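You operate a simulated robot arm through the tools that you are given. There is no shell and no other tool. Be economical: measure what you need, move in short steps, check, and stop when the job is done.

You run a simulated two-armed robot. Do the job below in one go: nothing can be reset, and whatever is moved stays where it is left.

TASK
Open the left blue drawer, fetch the orange pad from the inside of the left blue drawer and set it on the top of the white bench, then shut the drawer. Then pull the left snack cupboard door open. Keep to this order. Set down upright: orange pad.

Only the result counts: the job must be done as asked and must still hold three seconds after the hand-in. Knocking over, shifting, dropping, spilling or breaking anything else fails it.

THE ROBOT
Two 7-joint arms with two-finger parallel grippers on one trunk, on a base that drives. Base frame: it is fixed to the floor where the robot stands at the start and does not move with it; the origin is under the middle of the robot, x ahead of it, y to its left, z up. Lengths are in cm, angles in degrees, forces in N, time in s.
The left shoulder is at the start at [3, 11.9, 93.5], the right one opposite. With the tool pointing down near the work surface each hand reaches from about 28 to 68 cm from the robot's upright axis, wherever it stands, measured 20 degrees to its own side. Places, roughly: left blue drawer [50, -10, 80]; left snack cupboard door [-570, 170, 50]; orange pad (4x4x5 cm) [50, 0, 80]; top of the white bench [-240, 150, 80]. Payload 3.43 kg a hand.
Tool frame (each hand has its own): the origin (TCP) lies between the finger pads and is the grasp point; the fingertips stand 3 cm ahead of it; z points along the fingers, y is the line along which they close. The gripper opens to 9.4 cm. The fingers are 2.8 cm wide and 1 cm thick; the gripper's body (5 by 9.6 cm) begins 5.5 cm behind the TCP.
Orientation is that of the tool frame in the base frame, as a unit quaternion [x, y, z, w]. With the fingers straight down and closing along the base's y, the tool's x points along the base's -x, its y along +y and its z along -z.

THE INTERFACE
- The arms move only by the tool drive_tool. It takes "left_moves", "right_moves" or both (then of equal length, played together; a hand with none holds still); each is a list of rows, each a list of 7 numbers: the shift along the tool's x, y, z in units of 400 mm (1.0 is 400 mm), then the turn, a rotation vector about the tool's x, y, z in units of 90 degrees (1.0 is 90 degrees), then the finger opening in cm, from 0 to 9.4. In form: [[dx, dy, dz, ax, ay, az, claw], ...]. A call has 1 to 20 rows; each row is the pose to reach, as a shift and turn from the pose commanded when the call began, along the tool's axes at that moment. A call with a number of a shift or a turn outside -1 to 1 is refused whole. A row lasts 0.2 s, in which the tool goes at most 5 cm and 8.6 degrees; a call with a longer step from one row to the next is refused whole, and so is a gripper value outside its range. A pose out of reach is approached as far as the arm can. The call stops where the force on the tool passes 40 N (or 10 N more than at its start, if that is more) or the arm is blocked; 0.2 s more then pass. Each finger travels about 7.2 cm/s and halts on what it meets, pressing with about 32 N; the grip force reading is that of the motor and also rises with nothing between the fingers. The clock runs only during rows and for 0.2 s after the last one: add rows that repeat a pose to give the fingers time. The reply holds the time, the measured pose of the TCP, the force on the tool along the base axes, the opening and the grip force, in the units named above and with some noise, with the torque about the TCP (base axes, N m) and any sound that the robot's microphone picked up.
- Cameras (640 x 400 px; columns grow to the right, rows downward): "scene" is now at [1.45, 3.13, 160.63]; the picture's right is [0.35, -0.94, 0.00], its down [-0.87, -0.33, -0.36] and it looks along [0.34, 0.13, -0.93] (base axes); focal length 281 px, centre (320, 200). "left" rides on the left gripper at [7.6, -1.4, -10.2] in its tool frame; the picture's right is [0.18, 0.98, 0.00], its down [-0.75, 0.14, -0.64] and it looks along [-0.63, 0.12, 0.77] (tool axes); focal length 243 px, centre (320, 200). "right" rides on the right gripper at [7.6, 1.4, -10.3] in its tool frame; the picture's right is [-0.18, 0.98, 0.00], its down [-0.75, -0.14, -0.64] and it looks along [-0.63, -0.12, 0.77] (tool axes); focal length 243 px, centre (320, 200). There is no depth. A picture from a camera that has moved, and an enlarged one, comes with that camera's place and axes in the base frame and with its lens. The place of the scene camera against the robot may be out by one fixed shift of up to 2.5 cm in any direction.
- get_image(camera): a new picture of that camera. It takes no simulated time.
- slide_trunk(by): slides the trunk up (or, below 0, down) by that many cm; the arms and the scene camera ride with it, the base frame stays. It gives what a move gives, with no picture.
- base_move(legs): drives the robot by 1 to 6 legs, each [ahead, turn to the left] in cm and degrees, along the robot's own axes; the way and the turn of a leg run together, so that a leg with both is an arc; at most 150 cm and 180 degrees a leg. The arms and the cameras ride along, it lands a little off, and it stops where it bumps. It gives what a move gives.
- aim_head(pan, tilt): turns the head with the scene camera to pan (to the left, within 143 degrees either way) and tilt (down, from -29 to 69), counted from straight ahead of the robot. It gives what a move gives.
- zoom(camera, box): a new picture of the part [left, top, right, bottom] of that camera's present view, enlarged. It takes no simulated time.
- job_done(): hands the job in; it is judged then, once.

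Go step by step. Nothing tells you exact positions but the pictures and the camera data: compare them with the known pose of the tool, close in by small moves and look again before you grip or let go. The budget is 165 turns and 122 pictures, counting those below and the enlarged ones. Unless the task says otherwise, let go and move clear before handing in, and close with one line.

The tools are called after ">>>" as name(argument=value, ...) on one line, values as JSON. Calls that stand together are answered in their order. drive_tool: Moves the arms, as the interface text tells. Its arguments: {"type":"object","properties":{"left_moves":{"type":"array"},"right_moves":{"type":"array"}},"required":[]} The other tools are called the same way: slide_trunk (by) slides the trunk up or down; base_move (legs) drives the base; aim_head (pan, tilt) turns the head that bears the scene camera; get_image (camera) takes a picture; zoom (camera, box) takes an enlarged picture of a part of a camera's view; job_done () hands the job in.

At the start:

```text
time: 0.0
left_tool_pos: [41.03, 30.63, 97.22]
left_orientation: [0.001, 1.0, 0.0, 0.0]
left_wrist_force: [-0.6, 0.8, 0.1]
left_ft_torque: [0.0, 0.04, 0.0]
left_opening: 9.39
left_finger_force: 0.0
right_tool_pos: [35.69, -6.21, 106.25]
right_orientation: [-0.001, 1.0, 0.0, 0.0]
right_wrist_force: [-0.5, 0.4, 0.6]
right_ft_torque: [-0.02, -0.02, 0.02]
right_opening: 9.41
right_finger_force: 0.0
trunk travel left (down, up): [-20.0, 21.0]
robot x, y, heading: [0.13, 0.18, -0.1]
head pan, tilt: [20.5, 68.8]
```

scene: 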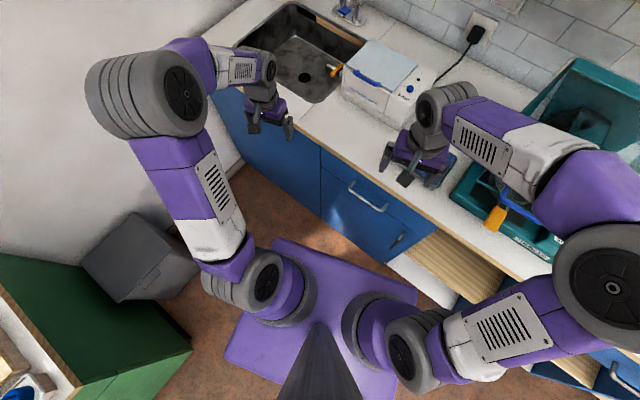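
right: 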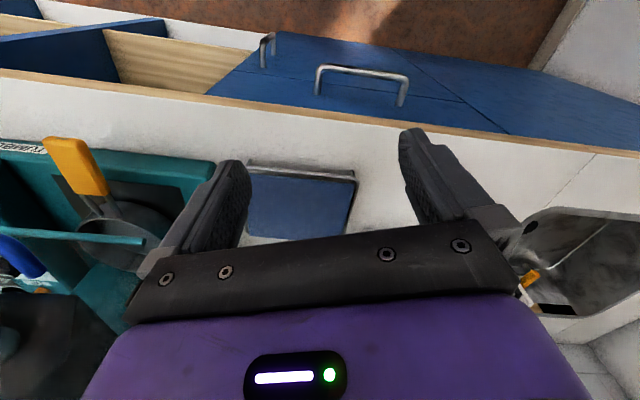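
left: 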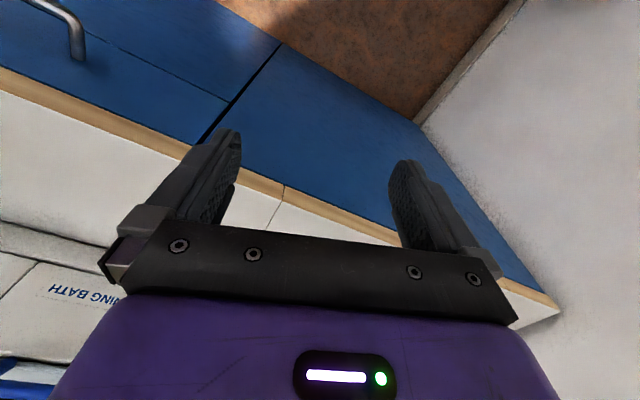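

I see a counter with blue fronts and handles ahead of me. I'll look around with the head to identify the left blue drawer first.

>>> aim_head(pan=-15, tilt=60)

>>> get_image(camera="scene")

```text
time: 1.0
left_tool_pos: [41.1, 30.72, 97.3]
left_orientation: [0.0, 1.0, 0.0, 0.0]
left_wrist_force: [-0.5, 0.1, -0.4]
left_ft_torque: [0.01, 0.02, -0.05]
left_opening: 9.4
left_finger_force: 0.1
right_tool_pos: [35.79, -6.05, 106.25]
right_orientation: [0.0, 1.0, 0.0, 0.0]
right_wrist_force: [-0.2, -0.3, 0.1]
right_ft_torque: [0.02, -0.01, -0.02]
right_opening: 9.39
right_finger_force: 0.0
trunk travel left (down, up): [-20.0, 21.0]
robot x, y, heading: [-0.01, -0.18, -0.1]
head pan, tilt: [-15.0, 60.0]
```

```text
118 pictures are left
camera scene: at [2.65, -0.55, 161.57], right [-0.26, -0.97, 0.0], down [-0.84, 0.22, -0.5], along [0.48, -0.13, -0.87], focal length 281 px, centre (320, 200)
```

scene: 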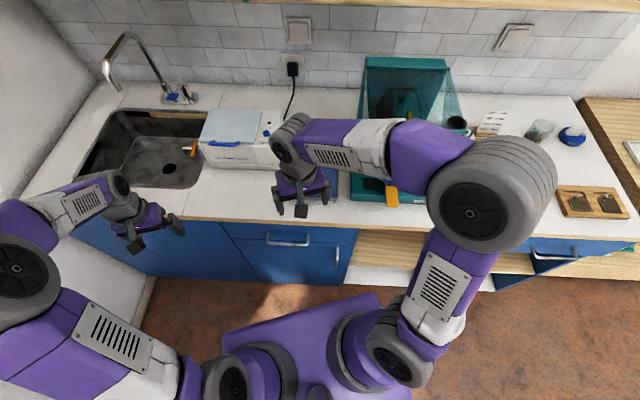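

>>> zoom(camera="scene", box=[200, 200, 420, 310])

>>> zoom(camera="right", box=[200, 0, 520, 200])

```text
2.91 times, centred on (310, 255) of scene
camera zoom: at [2.65, -0.55, 161.57], right [-0.26, -0.97, 0.0], down [-0.84, 0.22, -0.5], along [0.48, -0.13, -0.87], focal length 817 px, centre (349, 40)
```

zoom: 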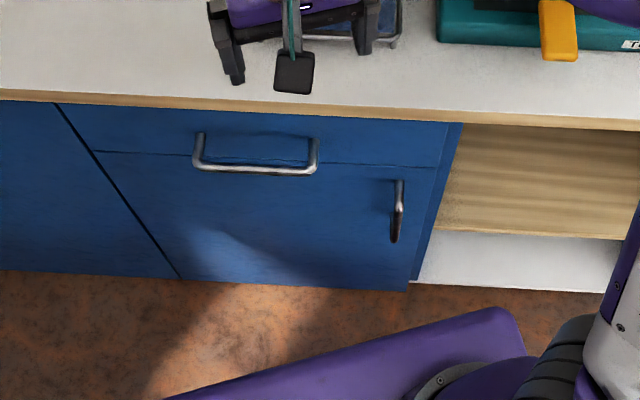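

```text
2.00 times, centred on (360, 100) of right
camera zoom: at [28.11, -4.71, 116.56], right [0.18, 0.98, 0.0], down [0.75, -0.14, 0.64], along [0.63, -0.12, -0.77], focal length 485 px, centre (240, 400)
```

zoom: 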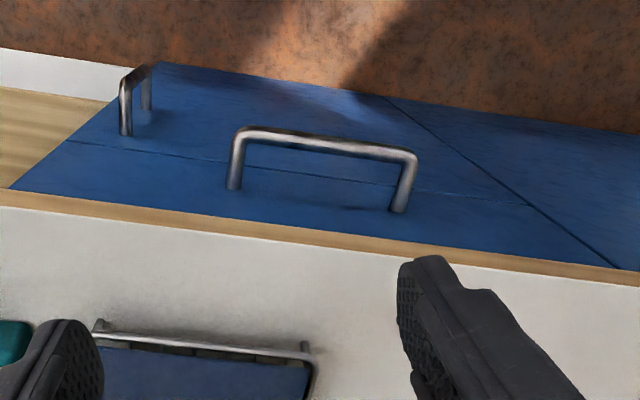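

The left drawer's bar handle runs from about (36.7,-6.4,71) to (41.5,7.7,71), so the counter is rotated by about 19°. Before backing off and squaring up I'll look behind the robot.

>>> aim_head(pan=140, tilt=35)

>>> get_image(camera="scene")

>>> aim_head(pan=-140, tilt=35)

>>> get_image(camera="scene")

```text
time: 3.4
left_tool_pos: [41.08, 30.73, 97.43]
left_orientation: [0.0, 1.0, -0.001, 0.0]
left_wrist_force: [-0.1, 0.7, -0.5]
left_ft_torque: [0.01, -0.03, 0.03]
left_opening: 9.4
left_finger_force: 0.1
right_tool_pos: [35.78, -6.2, 106.28]
right_orientation: [-0.001, 1.0, 0.0, 0.0]
right_wrist_force: [1.1, -0.4, 0.2]
right_ft_torque: [0.0, 0.0, -0.01]
right_opening: 9.42
right_finger_force: 0.0
trunk travel left (down, up): [-20.0, 21.0]
robot x, y, heading: [0.03, -0.15, -0.0]
head pan, tilt: [140.0, 35.0]
```

```text
115 pictures are left
camera scene: at [-10.53, 6.83, 165.0], right [0.64, 0.77, 0.0], down [0.44, -0.37, -0.82], along [-0.63, 0.53, -0.57], focal length 281 px, centre (320, 200)
```

scene: 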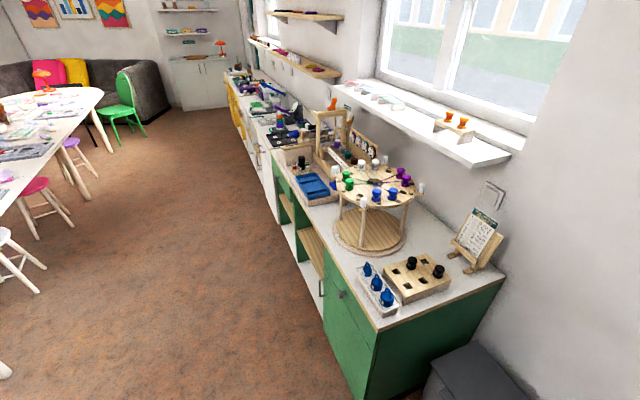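

```text
time: 7.3
left_tool_pos: [41.16, 30.63, 97.29]
left_orientation: [0.0, 1.0, 0.0, 0.0]
left_wrist_force: [0.0, 0.0, -0.9]
left_ft_torque: [0.01, 0.0, -0.01]
left_opening: 9.41
left_finger_force: 0.2
right_tool_pos: [35.81, -6.16, 106.27]
right_orientation: [0.0, 1.0, 0.0, -0.001]
right_wrist_force: [-0.6, 0.5, 0.3]
right_ft_torque: [0.0, -0.01, -0.02]
right_opening: 9.4
right_finger_force: 0.2
trunk travel left (down, up): [-20.0, 21.0]
robot x, y, heading: [-0.06, -0.1, -0.1]
head pan, tilt: [-140.0, 35.0]
```

```text
114 pictures are left
camera scene: at [-10.53, -4.49, 165.0], right [-0.64, 0.77, 0.0], down [0.44, 0.37, -0.82], along [-0.63, -0.53, -0.57], focal length 281 px, centre (320, 200)
```

scene: 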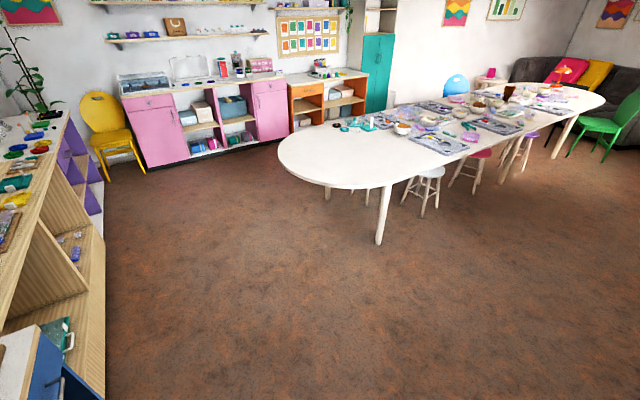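

Behind is clear floor. I'll reverse in a gentle arc turning right so I square up to the drawer.

>>> base_move(legs=[[-24, -19]])

>>> aim_head(pan=10, tilt=55)

>>> get_image(camera="scene")

>>> get_image(camera="left")

```text
time: 9.1
left_tool_pos: [25.31, 19.63, 97.42]
left_orientation: [0.165, 0.986, 0.0, 0.0]
left_wrist_force: [-0.3, 0.4, 0.2]
left_ft_torque: [0.0, -0.03, 0.03]
left_opening: 9.42
left_finger_force: 0.1
right_tool_pos: [8.32, -13.6, 106.22]
right_orientation: [0.165, 0.986, 0.0, 0.0]
right_wrist_force: [-0.7, -0.7, 0.2]
right_ft_torque: [0.01, 0.02, -0.02]
right_opening: 9.39
right_finger_force: 0.1
trunk travel left (down, up): [-20.0, 21.0]
robot x, y, heading: [-23.71, 3.87, -19.0]
head pan, tilt: [-140.0, 35.0]
```

```text
time: 11.4
left_tool_pos: [25.39, 19.45, 97.38]
left_orientation: [0.165, 0.986, 0.0, -0.001]
left_wrist_force: [0.1, -0.6, -1.0]
left_ft_torque: [0.01, -0.01, -0.02]
left_opening: 9.39
left_finger_force: 0.1
right_tool_pos: [8.34, -13.57, 106.31]
right_orientation: [0.164, 0.986, 0.0, 0.0]
right_wrist_force: [0.6, 0.3, 0.1]
right_ft_torque: [-0.03, 0.02, 0.01]
right_opening: 9.4
right_finger_force: 0.0
trunk travel left (down, up): [-20.0, 21.0]
robot x, y, heading: [-23.19, 4.01, -19.0]
head pan, tilt: [10.0, 55.0]
```

```text
113 pictures are left
camera scene: at [-20.03, 4.95, 162.17], right [-0.16, -0.99, 0.0], down [-0.81, 0.13, -0.57], along [0.57, -0.09, -0.82], focal length 281 px, centre (320, 200)
```

scene: 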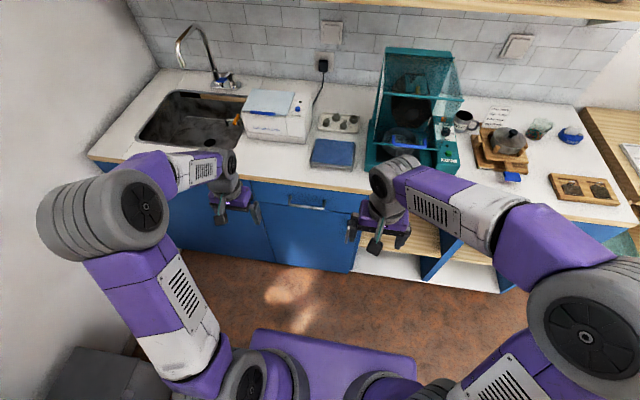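

```text
112 pictures are left
camera left: at [17.55, 20.6, 107.49], right [0.15, 0.99, 0.0], down [0.76, -0.11, 0.64], along [0.64, -0.09, -0.77], focal length 243 px, centre (320, 200)
```

left: 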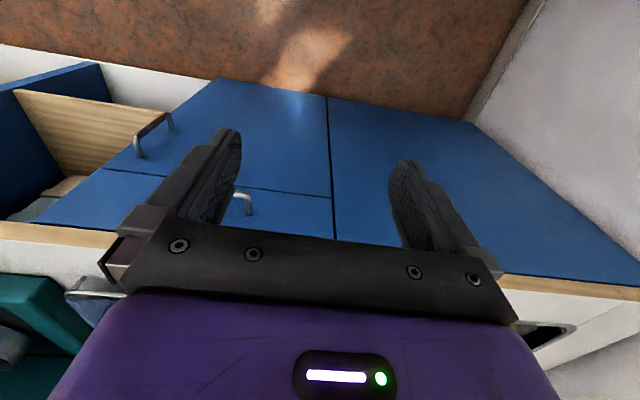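

Now squared up. I'll rotate the left hand: 90° about its own axis first, then pitch it to point forward-down, so that the fingers close vertically over the bar.

>>> drive_tool(left_moves=[[0, 0, 0, 0, 0, 0.09, 9.4], [0, 0, 0, 0, 0, 0.18, 9.4], [0, 0, 0, 0, 0, 0.27, 9.4], [0, 0, 0, 0, 0, 0.36, 9.4], [0, 0, 0, 0, 0, 0.45, 9.4], [0, 0, 0, 0, 0, 0.54, 9.4], [0, 0, 0, 0, 0, 0.63, 9.4], [0, 0, 0, 0, 0, 0.72, 9.4], [0, 0, 0, 0, 0, 0.81, 9.4], [0, 0, 0, 0, 0, 0.9, 9.4], [0, 0, 0, 0, 0, 0.99, 9.4], [0, 0, 0, 0, 0, 1.0, 9.4], [0, 0, 0, 0, 0, 1.0, 9.4]])

>>> drive_tool(left_moves=[[0, 0, 0, -0.09, 0, 0, 9.4], [0, 0, 0, -0.18, 0, 0, 9.4], [0, 0, 0, -0.27, 0, 0, 9.4], [0, 0, 0, -0.36, 0, 0, 9.4], [0, 0, 0, -0.45, 0, 0, 9.4], [0, 0, 0, -0.54, 0, 0, 9.4], [0, 0, 0, -0.63, 0, 0, 9.4], [0, 0, 0, -0.667, 0, 0, 9.4], [0, 0, 0, -0.667, 0, 0, 9.4]])

>>> get_image(camera="scene")

>>> get_image(camera="left")

```text
time: 14.2
left_tool_pos: [25.33, 19.51, 97.32]
left_orientation: [0.815, 0.58, 0.0, 0.0]
left_wrist_force: [-0.7, -0.4, -0.1]
left_ft_torque: [-0.01, -0.03, -0.01]
left_opening: 9.37
left_finger_force: 0.1
right_tool_pos: [8.27, -13.55, 106.26]
right_orientation: [0.165, 0.986, 0.0, 0.0]
right_wrist_force: [-0.5, 0.5, 0.4]
right_ft_torque: [-0.01, -0.01, 0.0]
right_opening: 9.38
right_finger_force: 0.1
trunk travel left (down, up): [-20.0, 21.0]
robot x, y, heading: [-23.49, 3.85, -18.8]
head pan, tilt: [10.0, 55.0]
```

```text
time: 16.2
left_tool_pos: [25.6, 19.55, 97.25]
left_orientation: [0.705, 0.502, 0.29, 0.408]
left_wrist_force: [-0.2, -0.3, -0.2]
left_ft_torque: [0.02, 0.01, 0.01]
left_opening: 9.4
left_finger_force: 0.1
left hand out of reach, approached as far as the arm can: row 8, 9
right_tool_pos: [8.35, -13.57, 106.2]
right_orientation: [0.165, 0.986, -0.001, 0.0]
right_wrist_force: [-0.5, -0.8, -0.4]
right_ft_torque: [0.02, -0.02, 0.03]
right_opening: 9.39
right_finger_force: 0.1
trunk travel left (down, up): [-20.0, 21.0]
robot x, y, heading: [-23.74, 4.03, -19.0]
head pan, tilt: [10.0, 55.0]
```

```text
111 pictures are left
camera scene: at [-20.03, 4.93, 162.17], right [-0.16, -0.99, 0.0], down [-0.81, 0.13, -0.57], along [0.57, -0.09, -0.82], focal length 281 px, centre (320, 200)
```

scene: 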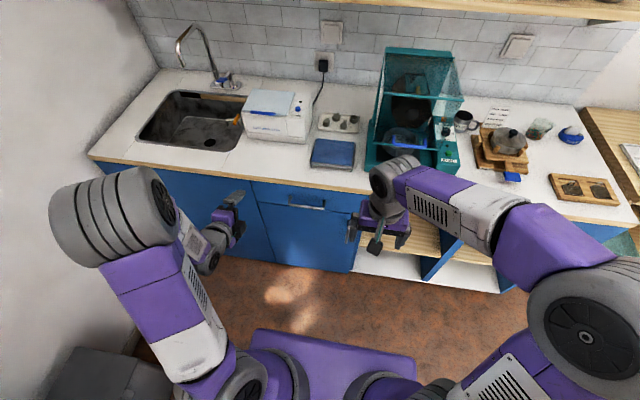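

```text
110 pictures are left
camera left: at [18.95, 29.86, 101.11], right [0.52, 0.01, 0.85], down [-0.71, -0.55, 0.44], along [0.48, -0.83, -0.28], focal length 243 px, centre (320, 200)
```

left: 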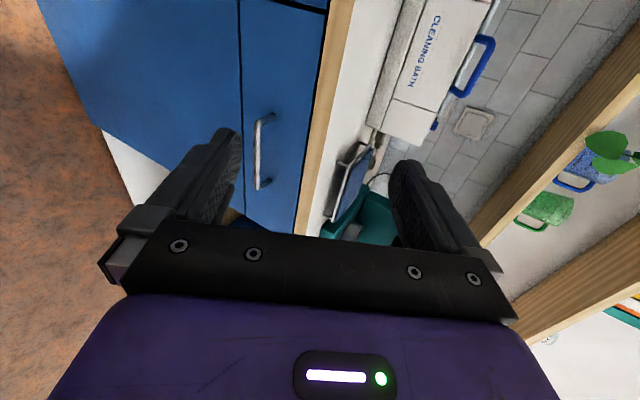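

>>> zoom(camera="left", box=[200, 80, 360, 220])

>>> zoom(camera="scene", box=[230, 160, 390, 260])

```text
2.86 times, centred on (280, 150) of left
camera zoom: at [18.95, 29.86, 101.11], right [0.52, 0.01, 0.85], down [-0.71, -0.55, 0.44], along [0.48, -0.83, -0.28], focal length 693 px, centre (434, 343)
```

zoom: 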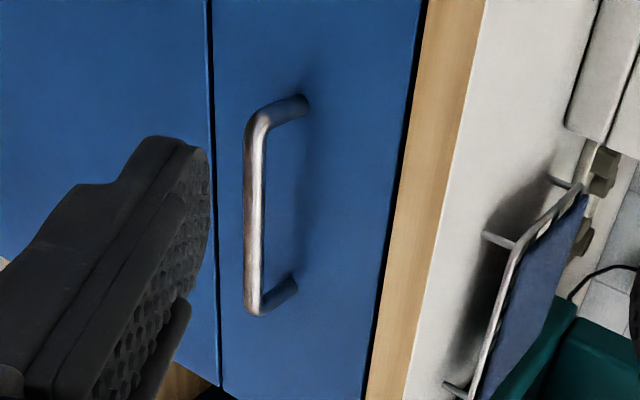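

```text
4.00 times, centred on (310, 210) of scene
camera zoom: at [-20.03, 4.93, 162.17], right [-0.16, -0.99, 0.0], down [-0.81, 0.13, -0.57], along [0.57, -0.09, -0.82], focal length 1123 px, centre (360, 160)
```

zoom: 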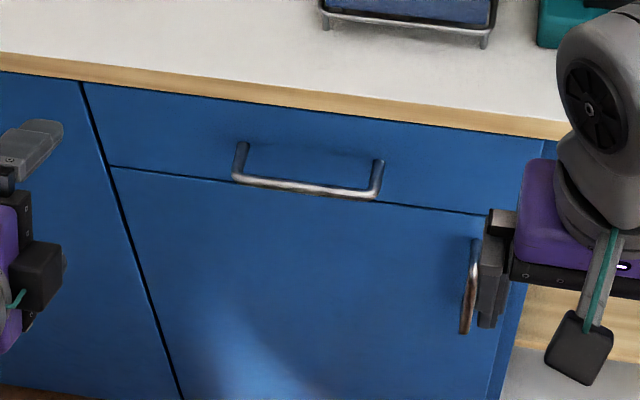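

Refined handle centre: about (38, 0, 77), posts roughly 4 cm long. I'll move the left hand to a pre-grasp point 10 cm short of it along its pointing line.

>>> drive_tool(left_moves=[[-0.06, -0.035, 0.065, 0, 0, 0, 9.4], [-0.12, -0.07, 0.13, 0, 0, 0, 9.4], [-0.18, -0.104, 0.195, 0, 0, 0, 9.4], [-0.24, -0.139, 0.26, 0, 0, 0, 9.4], [-0.3, -0.173, 0.325, 0, 0, 0, 9.4], [-0.364, -0.208, 0.39, 0, 0, 0, 9.4], [-0.364, -0.208, 0.39, 0, 0, 0, 9.4], [-0.364, -0.208, 0.39, 0, 0, 0, 9.4]])

>>> get_image(camera="left")

>>> get_image(camera="scene")

```text
time: 18.0
left_tool_pos: [29.72, 2.66, 82.32]
left_orientation: [0.705, 0.503, 0.289, 0.407]
left_wrist_force: [-0.6, 0.2, -0.2]
left_ft_torque: [0.0, 0.02, -0.01]
left_opening: 9.41
left_finger_force: 0.0
right_tool_pos: [8.33, -13.64, 106.24]
right_orientation: [0.165, 0.986, 0.0, 0.0]
right_wrist_force: [0.4, 0.7, -0.2]
right_ft_torque: [-0.01, 0.04, -0.01]
right_opening: 9.37
right_finger_force: 0.1
trunk travel left (down, up): [-20.0, 21.0]
robot x, y, heading: [-23.36, 4.0, -19.0]
head pan, tilt: [10.0, 55.0]
```

```text
107 pictures are left
camera left: at [23.06, 12.92, 86.08], right [0.52, 0.01, 0.85], down [-0.7, -0.55, 0.44], along [0.48, -0.83, -0.28], focal length 243 px, centre (320, 200)
```

left: 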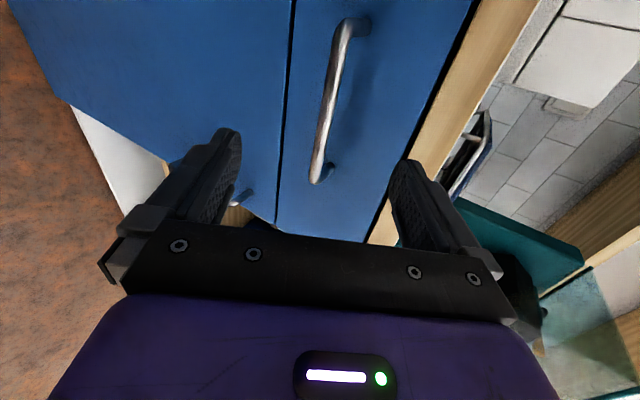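

```text
106 pictures are left
camera scene: at [-20.02, 4.92, 162.17], right [-0.16, -0.99, 0.0], down [-0.81, 0.13, -0.57], along [0.57, -0.09, -0.82], focal length 281 px, centre (320, 200)
```

scene: 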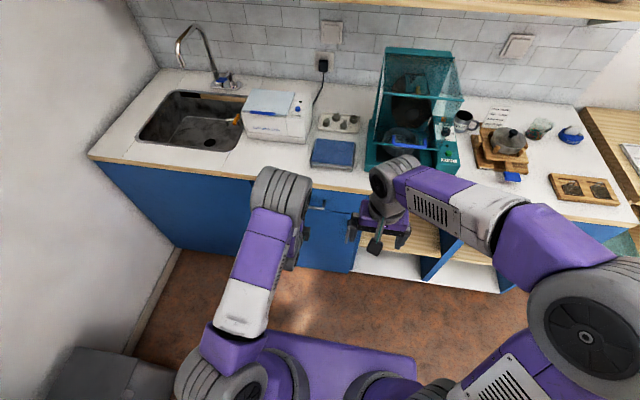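

Triangulation now agrees well: bar centre (37.9, -0.3, 77.8). I'll slide in over the bar.

>>> drive_tool(left_moves=[[0, 0.011, 0.08, 0, 0, 0, 9.4], [0, 0.011, 0.15, 0, 0, 0, 9.4], [0, 0.011, 0.2, 0, 0, 0, 9.4], [0, 0.011, 0.235, 0, 0, 0, 9.4], [0, 0.011, 0.235, 0, 0, 0, 9.4]])

>>> get_image(camera="left")

```text
time: 18.8
left_tool_pos: [35.88, 0.53, 79.05]
left_orientation: [0.704, 0.503, 0.292, 0.409]
left_wrist_force: [-19.3, 3.7, 11.7]
left_ft_torque: [-0.19, -1.33, 0.17]
left_opening: 9.38
left_finger_force: 0.2
right_tool_pos: [8.29, -13.48, 106.24]
right_orientation: [0.165, 0.986, 0.0, 0.001]
right_wrist_force: [0.7, -1.2, -0.5]
right_ft_torque: [0.0, 0.02, 0.01]
right_opening: 9.39
right_finger_force: 0.2
trunk travel left (down, up): [-20.0, 21.0]
robot x, y, heading: [-23.61, 4.09, -19.2]
head pan, tilt: [10.0, 55.0]
stopped in row 4 (left hand): the force on the tool passed its limit at 64 N (the readings are from after the stop); the commanded pose is now the measured one
```

```text
105 pictures are left
camera left: at [29.27, 10.87, 82.77], right [0.52, 0.02, 0.85], down [-0.71, -0.55, 0.44], along [0.48, -0.83, -0.28], focal length 243 px, centre (320, 200)
```

left: 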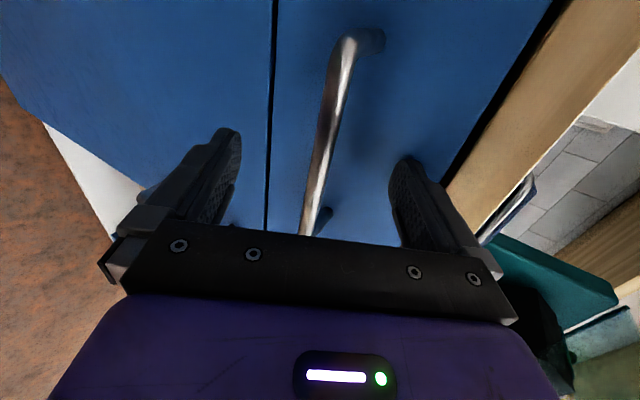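

The upper fingertip touched the front; the bar is centred between the fingers. I'll back off slightly, narrow the opening and then go forward.

>>> drive_tool(left_moves=[[0, 0, -0.025, 0, 0, 0, 3.5], [0, 0, -0.025, 0, 0, 0, 3.5], [0, 0, -0.025, 0, 0, 0, 3.5], [0, 0, -0.025, 0, 0, 0, 3.5], [0, 0, 0.01, 0, 0, 0, 3.5], [0, 0, 0.03, 0, 0, 0, 3.5], [0, 0, 0.045, 0, 0, 0, 3.5], [0, 0, 0.045, 0, 0, 0, 3.5]])

>>> get_image(camera="left")

```text
time: 20.6
left_tool_pos: [37.42, 0.02, 78.2]
left_orientation: [0.704, 0.504, 0.292, 0.407]
left_wrist_force: [-17.3, 4.5, 9.0]
left_ft_torque: [-0.05, -0.54, 0.18]
left_opening: 3.5
left_finger_force: 0.0
right_tool_pos: [8.17, -13.44, 106.39]
right_orientation: [0.165, 0.986, -0.001, 0.001]
right_wrist_force: [0.3, 0.5, 0.7]
right_ft_torque: [0.02, -0.01, 0.0]
right_opening: 9.41
right_finger_force: 0.0
trunk travel left (down, up): [-20.0, 21.0]
robot x, y, heading: [-23.3, 3.88, -19.1]
head pan, tilt: [10.0, 55.0]
```

```text
104 pictures are left
camera left: at [30.65, 10.36, 81.93], right [0.52, 0.02, 0.85], down [-0.7, -0.55, 0.44], along [0.48, -0.83, -0.28], focal length 243 px, centre (320, 200)
```

left: 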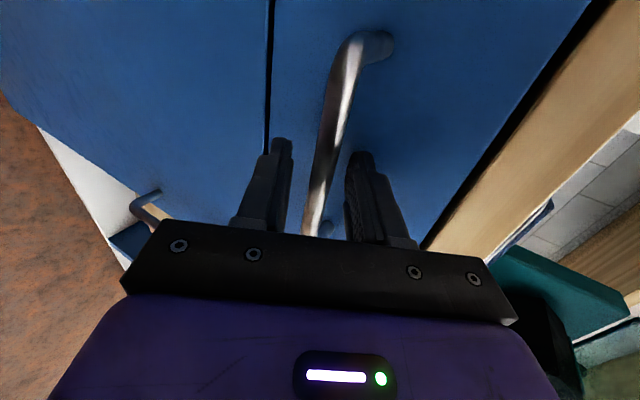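

The bar is between the fingers. Ease back a few mm and close.

>>> drive_tool(left_moves=[[0, 0, -0.012, 0, 0, 0, 3.5], [0, 0, -0.012, 0, 0, 0, 0], [0, 0, -0.012, 0, 0, 0, 0], [0, 0, -0.012, 0, 0, 0, 0], [0, 0, -0.012, 0, 0, 0, 0]])

```text
time: 21.8
left_tool_pos: [37.1, 0.2, 78.13]
left_orientation: [0.705, 0.503, 0.29, 0.407]
left_wrist_force: [2.3, -2.0, -6.4]
left_ft_torque: [-0.44, 0.17, 0.34]
left_opening: 1.6
left_finger_force: 44.8
right_tool_pos: [8.39, -13.55, 106.16]
right_orientation: [0.166, 0.986, 0.0, -0.001]
right_wrist_force: [-0.1, 0.0, -0.1]
right_ft_torque: [0.0, -0.01, 0.0]
right_opening: 9.41
right_finger_force: 0.0
trunk travel left (down, up): [-20.0, 21.0]
robot x, y, heading: [-23.29, 4.2, -19.0]
head pan, tilt: [10.0, 55.0]
```

Gripped the bar. Pulling the drawer horizontally, first a short way.

>>> drive_tool(left_moves=[[-0.001, -0.012, -0.021, 0, 0, 0, 0], [-0.003, -0.025, -0.043, 0, 0, 0, 0], [-0.005, -0.037, -0.065, 0, 0, 0, 0], [-0.007, -0.05, -0.087, 0, 0, 0, 0], [-0.009, -0.062, -0.108, 0, 0, 0, 0], [-0.01, -0.075, -0.13, 0, 0, 0, 0]])

>>> get_image(camera="scene")

```text
time: 23.2
left_tool_pos: [31.55, 1.97, 78.23]
left_orientation: [0.703, 0.505, 0.292, 0.407]
left_wrist_force: [3.7, 11.8, -2.5]
left_ft_torque: [-0.57, 0.26, -0.24]
left_opening: 1.59
left_finger_force: 45.6
right_tool_pos: [8.37, -13.46, 106.27]
right_orientation: [0.165, 0.986, 0.0, 0.0]
right_wrist_force: [0.2, 0.9, 0.6]
right_ft_torque: [-0.01, -0.01, -0.04]
right_opening: 9.39
right_finger_force: 0.0
trunk travel left (down, up): [-20.0, 21.0]
robot x, y, heading: [-23.46, 4.21, -19.1]
head pan, tilt: [10.0, 55.0]
```

```text
103 pictures are left
camera scene: at [-19.95, 5.13, 162.17], right [-0.16, -0.99, 0.0], down [-0.81, 0.13, -0.57], along [0.57, -0.09, -0.82], focal length 281 px, centre (320, 200)
```

scene: 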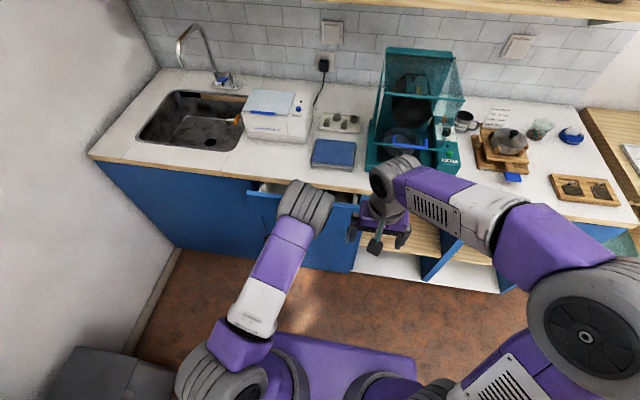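

The drawer slides nicely. I'll pull it further.

>>> drive_tool(left_moves=[[0, -0.015, -0.026, 0, 0, 0, 0], [-0.001, -0.03, -0.052, 0, 0, 0, 0], [-0.002, -0.045, -0.078, 0, 0, 0, 0], [-0.002, -0.06, -0.104, 0, 0, 0, 0], [-0.003, -0.075, -0.13, 0, 0, 0, 0], [-0.003, -0.09, -0.156, 0, 0, 0, 0], [-0.004, -0.105, -0.182, 0, 0, 0, 0], [-0.004, -0.12, -0.208, 0, 0, 0, 0], [-0.005, -0.135, -0.234, 0, 0, 0, 0], [-0.005, -0.15, -0.26, 0, 0, 0, 0], [-0.006, -0.165, -0.286, 0, 0, 0, 0]])

>>> get_image(camera="scene")

>>> get_image(camera="right")

```text
time: 25.6
left_tool_pos: [18.89, 6.16, 78.22]
left_orientation: [0.703, 0.503, 0.292, 0.408]
left_wrist_force: [7.1, 21.7, -3.2]
left_ft_torque: [-0.36, 0.17, 0.3]
left_opening: 1.62
left_finger_force: 45.1
right_tool_pos: [8.46, -13.4, 106.16]
right_orientation: [0.165, 0.986, -0.001, 0.0]
right_wrist_force: [-0.7, -0.3, 0.2]
right_ft_torque: [0.01, -0.01, -0.01]
right_opening: 9.42
right_finger_force: 0.0
trunk travel left (down, up): [-20.0, 21.0]
robot x, y, heading: [-23.5, 3.93, -18.7]
head pan, tilt: [10.0, 55.0]
```

```text
102 pictures are left
camera scene: at [-19.93, 5.26, 162.17], right [-0.16, -0.99, 0.0], down [-0.81, 0.13, -0.57], along [0.57, -0.09, -0.82], focal length 281 px, centre (320, 200)
```

scene: 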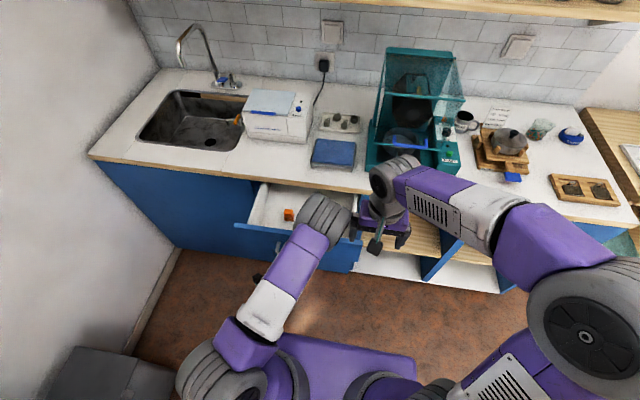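

```text
101 pictures are left
camera right: at [1.6, -9.5, 116.55], right [0.49, 0.87, 0.0], down [0.67, -0.38, 0.64], along [0.56, -0.32, -0.77], focal length 243 px, centre (320, 200)
```

right: 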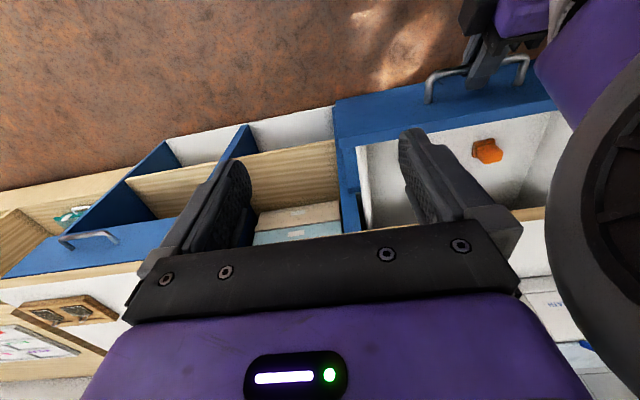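

The orange pad is visible at about (36, 7, 75) in the drawer. I'll release the handle and back out along the tool, then rise.

>>> drive_tool(left_moves=[[0, 0, 0, 0, 0, 0, 3.5], [0, 0, 0, 0, 0, 0, 3.5], [0, 0, -0.03, 0, 0, 0, 3.5], [0, 0, -0.075, 0, 0, 0, 3.5], [0, 0, -0.12, 0, 0, 0, 3.5], [0, 0, -0.165, 0, 0, 0, 3.5], [0, 0, -0.165, 0, 0, 0, 3.5]])

>>> get_image(camera="left")

```text
time: 27.2
left_tool_pos: [15.92, 6.71, 79.13]
left_orientation: [0.703, 0.502, 0.293, 0.41]
left_wrist_force: [0.5, 0.0, 0.5]
left_ft_torque: [-0.02, 0.01, 0.0]
left_opening: 3.48
left_finger_force: 0.0
left hand out of reach, approached as far as the arm can: row 5, 6, 7
right_tool_pos: [8.31, -13.62, 106.16]
right_orientation: [0.167, 0.986, -0.002, -0.001]
right_wrist_force: [-4.8, -21.6, -19.4]
right_ft_torque: [0.41, -0.08, -0.01]
right_opening: 8.09
right_finger_force: 0.1
trunk travel left (down, up): [-20.0, 21.0]
robot x, y, heading: [-23.51, 4.13, -19.1]
head pan, tilt: [10.0, 55.0]
```

```text
100 pictures are left
camera left: at [9.21, 16.95, 82.76], right [0.52, 0.02, 0.86], down [-0.71, -0.55, 0.44], along [0.48, -0.83, -0.27], focal length 243 px, centre (320, 200)
```

left: 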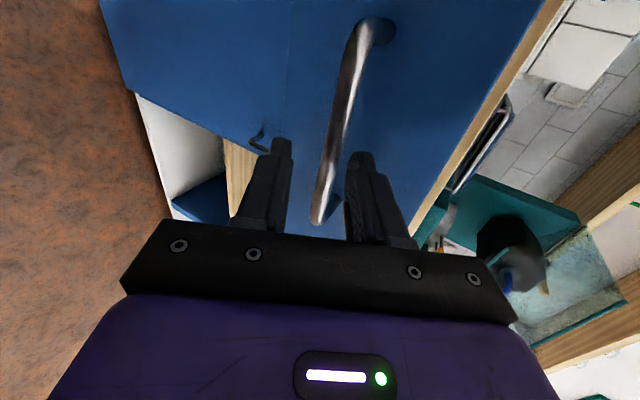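

The bar is just past the fingertips, but my left arm is nudging the right hand. I'll shift the right hand away, then reverse the base a little.

>>> drive_tool(right_moves=[[0, -0.06, -0.06, 0, 0, 0, 9.4], [0, -0.12, -0.12, 0, 0, 0, 9.4], [0, -0.2, -0.18, 0, 0, 0, 9.4], [0, -0.2, -0.18, 0, 0, 0, 9.4]])

>>> base_move(legs=[[-8, 0]])

>>> get_image(camera="left")

>>> get_image(camera="scene")

```text
time: 28.2
left_tool_pos: [15.99, 6.69, 78.97]
left_orientation: [0.703, 0.502, 0.292, 0.411]
left_wrist_force: [-0.8, 0.0, 0.1]
left_ft_torque: [0.01, -0.01, 0.02]
left_opening: 3.5
left_finger_force: 0.0
right_tool_pos: [5.83, -21.15, 113.5]
right_orientation: [0.165, 0.986, 0.0, -0.001]
right_wrist_force: [0.6, 0.4, 0.3]
right_ft_torque: [-0.01, -0.01, 0.0]
right_opening: 9.39
right_finger_force: 0.1
trunk travel left (down, up): [-20.0, 21.0]
robot x, y, heading: [-23.59, 3.74, -18.9]
head pan, tilt: [10.0, 55.0]
```

```text
time: 29.3
left_tool_pos: [8.22, 9.22, 79.07]
left_orientation: [0.702, 0.502, 0.292, 0.411]
left_wrist_force: [-0.4, 0.0, 0.1]
left_ft_torque: [-0.03, -0.05, 0.01]
left_opening: 3.5
left_finger_force: 0.1
right_tool_pos: [-1.76, -18.56, 113.59]
right_orientation: [0.165, 0.986, -0.001, 0.001]
right_wrist_force: [-0.4, 0.3, 0.1]
right_ft_torque: [-0.04, 0.0, -0.03]
right_opening: 9.42
right_finger_force: 0.1
trunk travel left (down, up): [-20.0, 21.0]
robot x, y, heading: [-30.82, 6.62, -18.9]
head pan, tilt: [10.0, 55.0]
```

```text
99 pictures are left
camera left: at [1.54, 19.53, 82.69], right [0.52, 0.02, 0.86], down [-0.71, -0.55, 0.44], along [0.48, -0.83, -0.27], focal length 243 px, centre (320, 200)
```

left: 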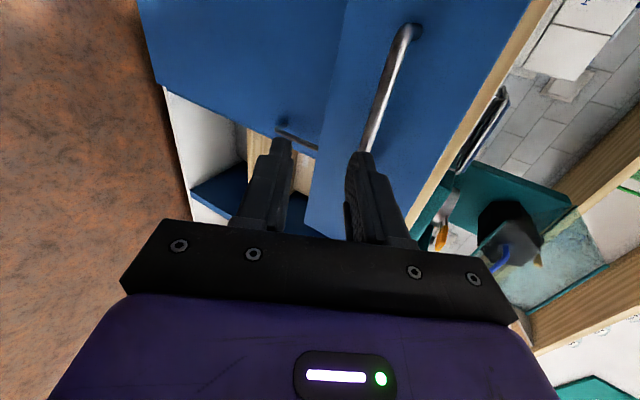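

```text
98 pictures are left
camera scene: at [-27.76, 7.62, 162.18], right [-0.16, -0.99, 0.0], down [-0.81, 0.13, -0.57], along [0.57, -0.09, -0.82], focal length 281 px, centre (320, 200)
```

scene: 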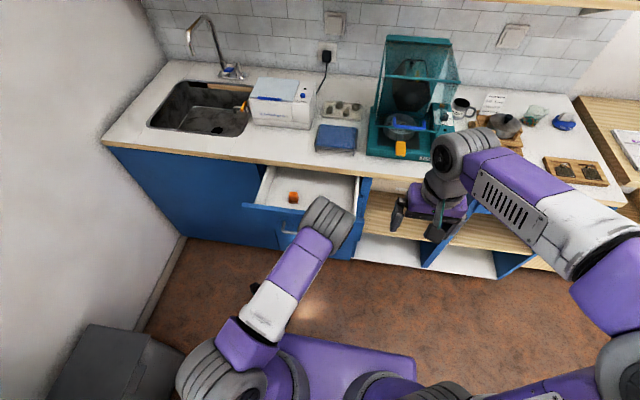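

Handle is clear. Raise the hand, then turn it back to pointing down.

>>> drive_tool(left_moves=[[0.02, 0.075, -0.043, 0, 0, 0, 5], [0.05, 0.15, -0.087, 0, 0, 0, 6], [0.09, 0.225, -0.13, 0, 0, 0, 7], [0.13, 0.3, -0.173, 0, 0, 0, 9.4], [0.17, 0.375, -0.217, 0, 0, 0, 9.4], [0.2, 0.433, -0.25, 0, 0, 0, 9.4], [0.2, 0.433, -0.25, 0, 0, 0, 9.4]])

>>> drive_tool(left_moves=[[0, 0, 0, 0.09, 0, 0, 9.4], [0, 0, 0, 0.18, 0, 0, 9.4], [0, 0, 0, 0.27, 0, 0, 9.4], [0, 0, 0, 0.36, 0, 0, 9.4], [0, 0, 0, 0.45, 0, 0, 9.4], [0, 0, 0, 0.54, 0, 0, 9.4], [0, 0, 0, 0.63, 0, 0, 9.4], [0, 0, 0, 0.667, 0, 0, 9.4], [0, 0, 0, 0.667, 0, 0, 9.4]])

>>> drive_tool(left_moves=[[0, 0, 0, 0, 0, -0.09, 9.4], [0, 0, 0, 0, 0, -0.18, 9.4], [0, 0, 0, 0, 0, -0.27, 9.4], [0, 0, 0, 0, 0, -0.36, 9.4], [0, 0, 0, 0, 0, -0.45, 9.4], [0, 0, 0, 0, 0, -0.54, 9.4], [0, 0, 0, 0, 0, -0.63, 9.4], [0, 0, 0, 0, 0, -0.72, 9.4], [0, 0, 0, 0, 0, -0.81, 9.4], [0, 0, 0, 0, 0, -0.9, 9.4], [0, 0, 0, 0, 0, -0.99, 9.4], [0, 0, 0, 0, 0, -1.0, 9.4], [0, 0, 0, 0, 0, -1.0, 9.4]])

>>> get_image(camera="scene")

>>> get_image(camera="left")

```text
time: 30.9
left_tool_pos: [18.92, 16.91, 98.86]
left_orientation: [0.704, 0.503, 0.29, 0.409]
left_wrist_force: [0.6, 0.6, 0.5]
left_ft_torque: [0.02, -0.02, 0.04]
left_opening: 9.42
left_finger_force: 0.1
left hand out of reach, approached as far as the arm can: row 1, 2, 3, 4, 5, 6, 7
right_tool_pos: [-1.62, -18.66, 113.4]
right_orientation: [0.165, 0.986, 0.0, -0.001]
right_wrist_force: [-0.5, -0.2, -0.2]
right_ft_torque: [0.0, 0.02, 0.0]
right_opening: 9.39
right_finger_force: 0.1
trunk travel left (down, up): [-20.0, 21.0]
robot x, y, heading: [-31.19, 6.93, -18.9]
head pan, tilt: [10.0, 55.0]
```

```text
time: 32.9
left_tool_pos: [19.0, 17.12, 98.94]
left_orientation: [0.814, 0.581, 0.001, 0.003]
left_wrist_force: [-0.1, 0.3, -0.6]
left_ft_torque: [0.02, 0.0, -0.01]
left_opening: 9.38
left_finger_force: 0.1
right_tool_pos: [-1.77, -18.48, 113.54]
right_orientation: [0.165, 0.986, 0.0, 0.0]
right_wrist_force: [-0.1, -0.1, 0.3]
right_ft_torque: [0.03, 0.01, 0.03]
right_opening: 9.4
right_finger_force: 0.0
trunk travel left (down, up): [-20.0, 21.0]
robot x, y, heading: [-31.09, 6.51, -19.1]
head pan, tilt: [10.0, 55.0]
```

```text
time: 35.7
left_tool_pos: [19.07, 16.99, 98.9]
left_orientation: [0.165, 0.986, -0.001, 0.003]
left_wrist_force: [0.0, -0.4, 0.0]
left_ft_torque: [0.01, -0.01, 0.01]
left_opening: 9.4
left_finger_force: 0.0
right_tool_pos: [-1.76, -18.68, 113.49]
right_orientation: [0.165, 0.986, 0.0, 0.0]
right_wrist_force: [-0.2, 0.1, 0.5]
right_ft_torque: [-0.01, 0.03, 0.01]
right_opening: 9.39
right_finger_force: 0.0
trunk travel left (down, up): [-20.0, 21.0]
robot x, y, heading: [-31.26, 6.76, -18.9]
head pan, tilt: [10.0, 55.0]
```

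```text
97 pictures are left
camera scene: at [-27.62, 7.57, 162.17], right [-0.16, -0.99, 0.0], down [-0.81, 0.13, -0.57], along [0.57, -0.09, -0.82], focal length 281 px, centre (320, 200)
```

scene: 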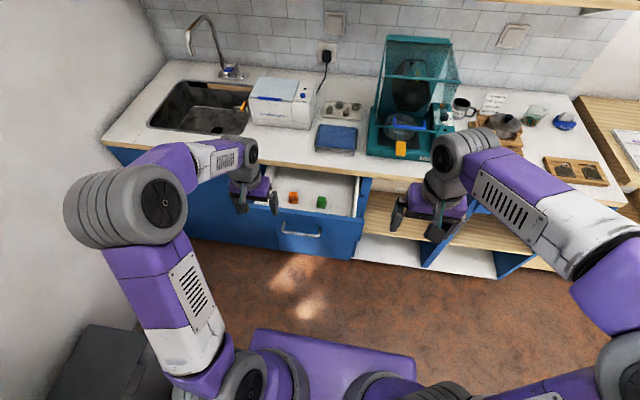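

```text
96 pictures are left
camera left: at [11.21, 18.11, 108.97], right [0.14, 0.99, 0.0], down [0.75, -0.11, 0.65], along [0.64, -0.1, -0.76], focal length 243 px, centre (320, 200)
```

left: 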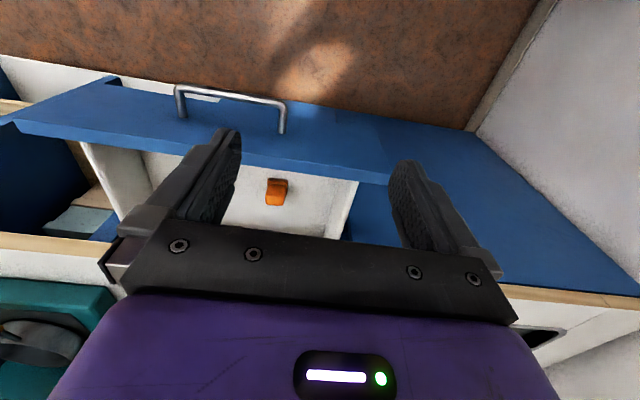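

There are an orange and a green block in the drawer; orange is the left one. Zooming for precise position.

>>> zoom(camera="left", box=[220, 130, 380, 230])

>>> zoom(camera="scene", box=[230, 150, 390, 250])

```text
4.00 times, centred on (300, 180) of left
camera zoom: at [11.21, 18.11, 108.97], right [0.14, 0.99, 0.0], down [0.75, -0.11, 0.65], along [0.64, -0.1, -0.76], focal length 970 px, centre (400, 280)
```

zoom: 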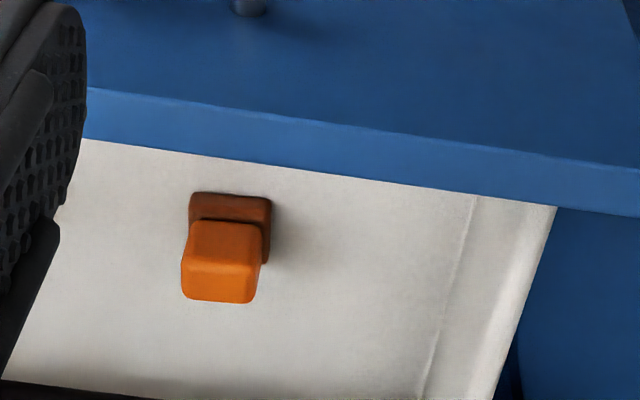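

```text
4.00 times, centred on (310, 200) of scene
camera zoom: at [-27.62, 7.57, 162.17], right [-0.16, -0.99, 0.0], down [-0.81, 0.13, -0.57], along [0.57, -0.09, -0.82], focal length 1123 px, centre (360, 200)
```

zoom: 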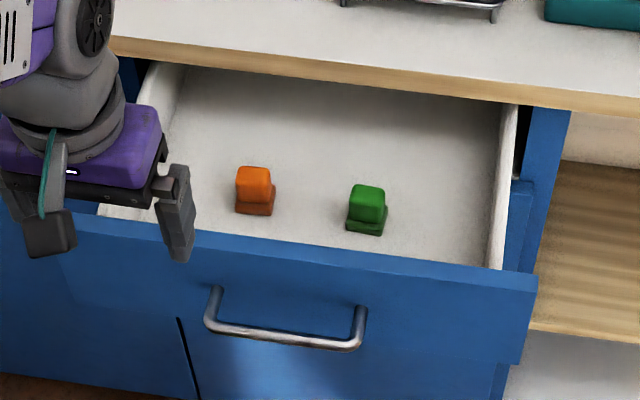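

The pad's top centre is at about (36.2, 6.6, 78.5). It's near the reach limit, so I'll roll forward 7 cm and then move over it.

>>> base_move(legs=[[7, 0]])

```text
time: 36.7
left_tool_pos: [25.76, 14.67, 98.85]
left_orientation: [0.165, 0.986, -0.001, 0.003]
left_wrist_force: [-0.1, 0.7, -0.3]
left_ft_torque: [-0.01, 0.0, -0.02]
left_opening: 9.39
left_finger_force: 0.1
right_tool_pos: [4.94, -20.85, 113.39]
right_orientation: [0.166, 0.986, 0.0, 0.0]
right_wrist_force: [0.7, -0.9, -0.1]
right_ft_torque: [0.01, 0.04, 0.0]
right_opening: 9.41
right_finger_force: 0.0
trunk travel left (down, up): [-20.0, 21.0]
robot x, y, heading: [-24.43, 4.0, -19.1]
head pan, tilt: [10.0, 55.0]
```

>>> drive_tool(left_moves=[[-0.08, -0.026, 0, 0, 0, 0, 9.4], [-0.16, -0.052, 0.0, 0, 0, 0, 9.4], [-0.24, -0.078, 0.0, 0, 0, 0, 9.4], [-0.313, -0.104, 0.05, 0, 0, 0, 9.4], [-0.313, -0.104, 0.15, 0, 0, 0, 9.4], [-0.313, -0.104, 0.23, 0, 0, 0, 9.4], [-0.313, -0.104, 0.23, 0, 0, 0, 9.4]])

>>> get_image(camera="left")

>>> zoom(camera="scene", box=[210, 140, 370, 240])

```text
time: 38.3
left_tool_pos: [36.19, 6.75, 89.89]
left_orientation: [0.165, 0.986, -0.002, 0.005]
left_wrist_force: [-0.2, -0.3, 1.1]
left_ft_torque: [-0.01, 0.04, -0.01]
left_opening: 9.39
left_finger_force: 0.1
right_tool_pos: [4.71, -20.83, 113.42]
right_orientation: [0.164, 0.986, 0.0, 0.0]
right_wrist_force: [0.2, -0.2, -0.2]
right_ft_torque: [0.02, -0.02, 0.01]
right_opening: 9.41
right_finger_force: 0.0
trunk travel left (down, up): [-20.0, 21.0]
robot x, y, heading: [-24.9, 4.15, -18.9]
head pan, tilt: [10.0, 55.0]
```

```text
93 pictures are left
camera left: at [28.3, 7.79, 99.91], right [0.15, 0.99, 0.0], down [0.75, -0.11, 0.65], along [0.64, -0.1, -0.76], focal length 243 px, centre (320, 200)
```

left: 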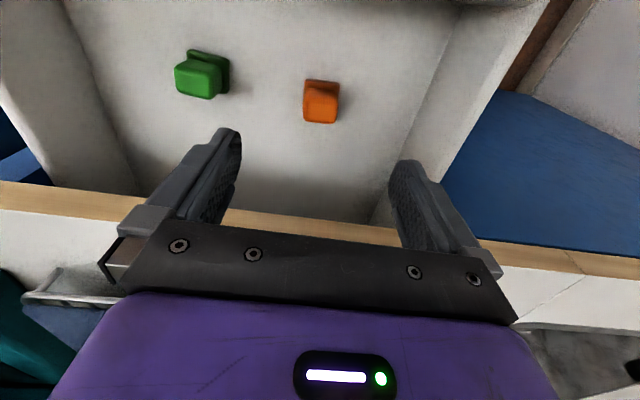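

```text
4.00 times, centred on (290, 190) of scene
camera zoom: at [-21.06, 5.31, 162.18], right [-0.16, -0.99, 0.0], down [-0.81, 0.13, -0.57], along [0.57, -0.09, -0.82], focal length 1123 px, centre (440, 240)
```

zoom: 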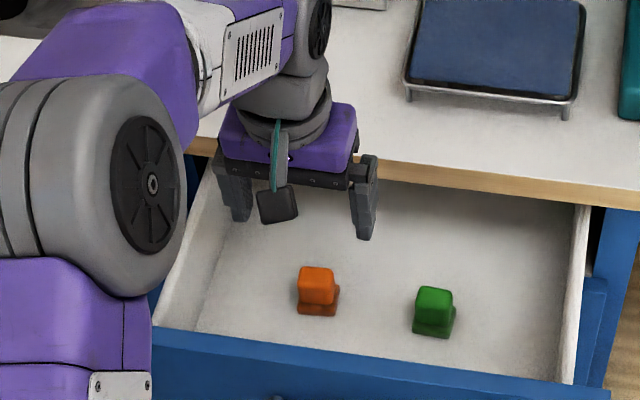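

The pad is centred under the hand at (36.2, 6.6), top z≈78.2. I'll descend to grip its upper block.

>>> drive_tool(left_moves=[[0, -0.003, 0.09, 0, 0, 0, 9.4], [0, -0.003, 0.18, 0, 0, 0, 9.4], [0, -0.003, 0.25, 0, 0, 0, 9.4], [0, -0.003, 0.298, 0, 0, 0, 9.4], [0, -0.003, 0.298, 0, 0, 0, 9.4]])

>>> get_image(camera="left")

>>> zoom(camera="scene", box=[210, 140, 370, 240])

```text
time: 39.5
left_tool_pos: [36.41, 6.52, 77.79]
left_orientation: [0.165, 0.986, -0.001, 0.004]
left_wrist_force: [-0.3, -0.8, -0.6]
left_ft_torque: [0.03, -0.03, -0.03]
left_opening: 9.37
left_finger_force: 0.0
right_tool_pos: [4.81, -20.88, 113.43]
right_orientation: [0.165, 0.986, 0.0, 0.0]
right_wrist_force: [-0.8, 0.6, 0.5]
right_ft_torque: [0.0, -0.03, 0.0]
right_opening: 9.41
right_finger_force: 0.3
trunk travel left (down, up): [-20.0, 21.0]
robot x, y, heading: [-24.45, 4.24, -18.8]
head pan, tilt: [10.0, 55.0]
```

```text
91 pictures are left
camera left: at [28.45, 7.65, 87.9], right [0.15, 0.99, 0.0], down [0.75, -0.11, 0.65], along [0.64, -0.1, -0.76], focal length 243 px, centre (320, 200)
```

left: 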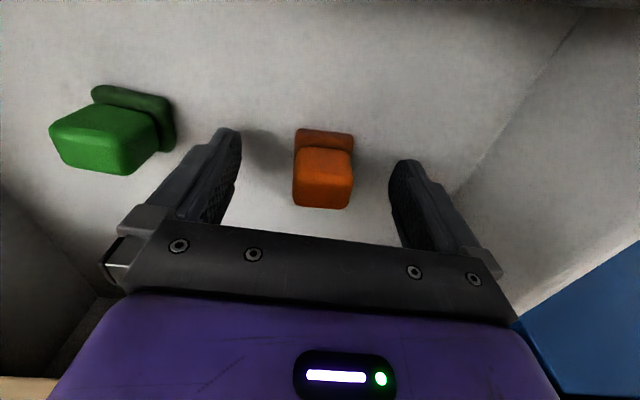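

```text
4.00 times, centred on (290, 190) of scene
camera zoom: at [-21.03, 5.3, 162.18], right [-0.16, -0.99, 0.0], down [-0.81, 0.13, -0.57], along [0.57, -0.09, -0.82], focal length 1123 px, centre (440, 240)
```

zoom: 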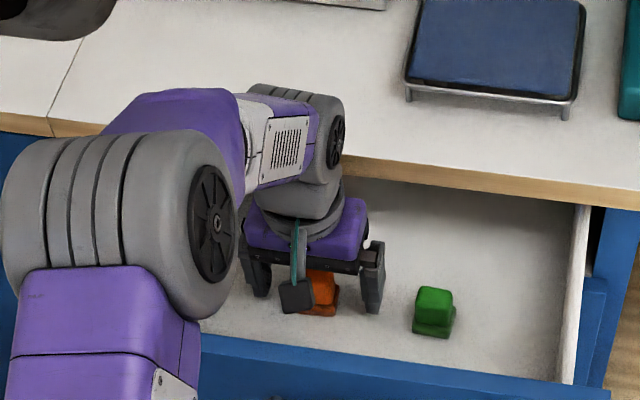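

The pad sits between the fingers at the grasp point. Close.

>>> drive_tool(left_moves=[[0, 0, 0, 0, 0, 0, 6], [0, 0, 0, 0, 0, 0, 4], [0, 0, 0, 0, 0, 0, 2], [0, 0, 0, 0, 0, 0, 1], [0, 0, 0, 0, 0, 0, 1], [0, 0, 0, 0, 0, 0, 1]])

>>> get_image(camera="left")

```text
time: 40.9
left_tool_pos: [36.45, 6.45, 77.84]
left_orientation: [0.165, 0.986, -0.001, 0.005]
left_wrist_force: [-0.1, -0.1, 0.4]
left_ft_torque: [-0.02, -0.01, -0.01]
left_opening: 3.53
left_finger_force: 31.8
right_tool_pos: [4.95, -20.95, 113.47]
right_orientation: [0.165, 0.986, 0.001, -0.001]
right_wrist_force: [-0.1, -0.4, -0.2]
right_ft_torque: [-0.02, -0.02, 0.02]
right_opening: 9.41
right_finger_force: 0.0
trunk travel left (down, up): [-20.0, 21.0]
robot x, y, heading: [-24.4, 4.28, -19.0]
head pan, tilt: [10.0, 55.0]
```

```text
89 pictures are left
camera left: at [28.45, 7.63, 87.93], right [0.15, 0.99, 0.0], down [0.75, -0.11, 0.65], along [0.64, -0.1, -0.76], focal length 243 px, centre (320, 200)
```

left: 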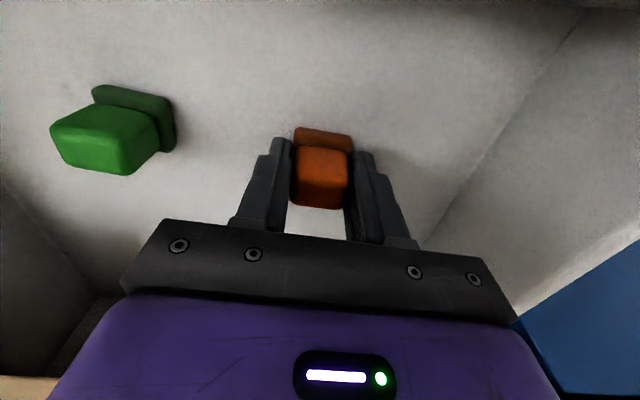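

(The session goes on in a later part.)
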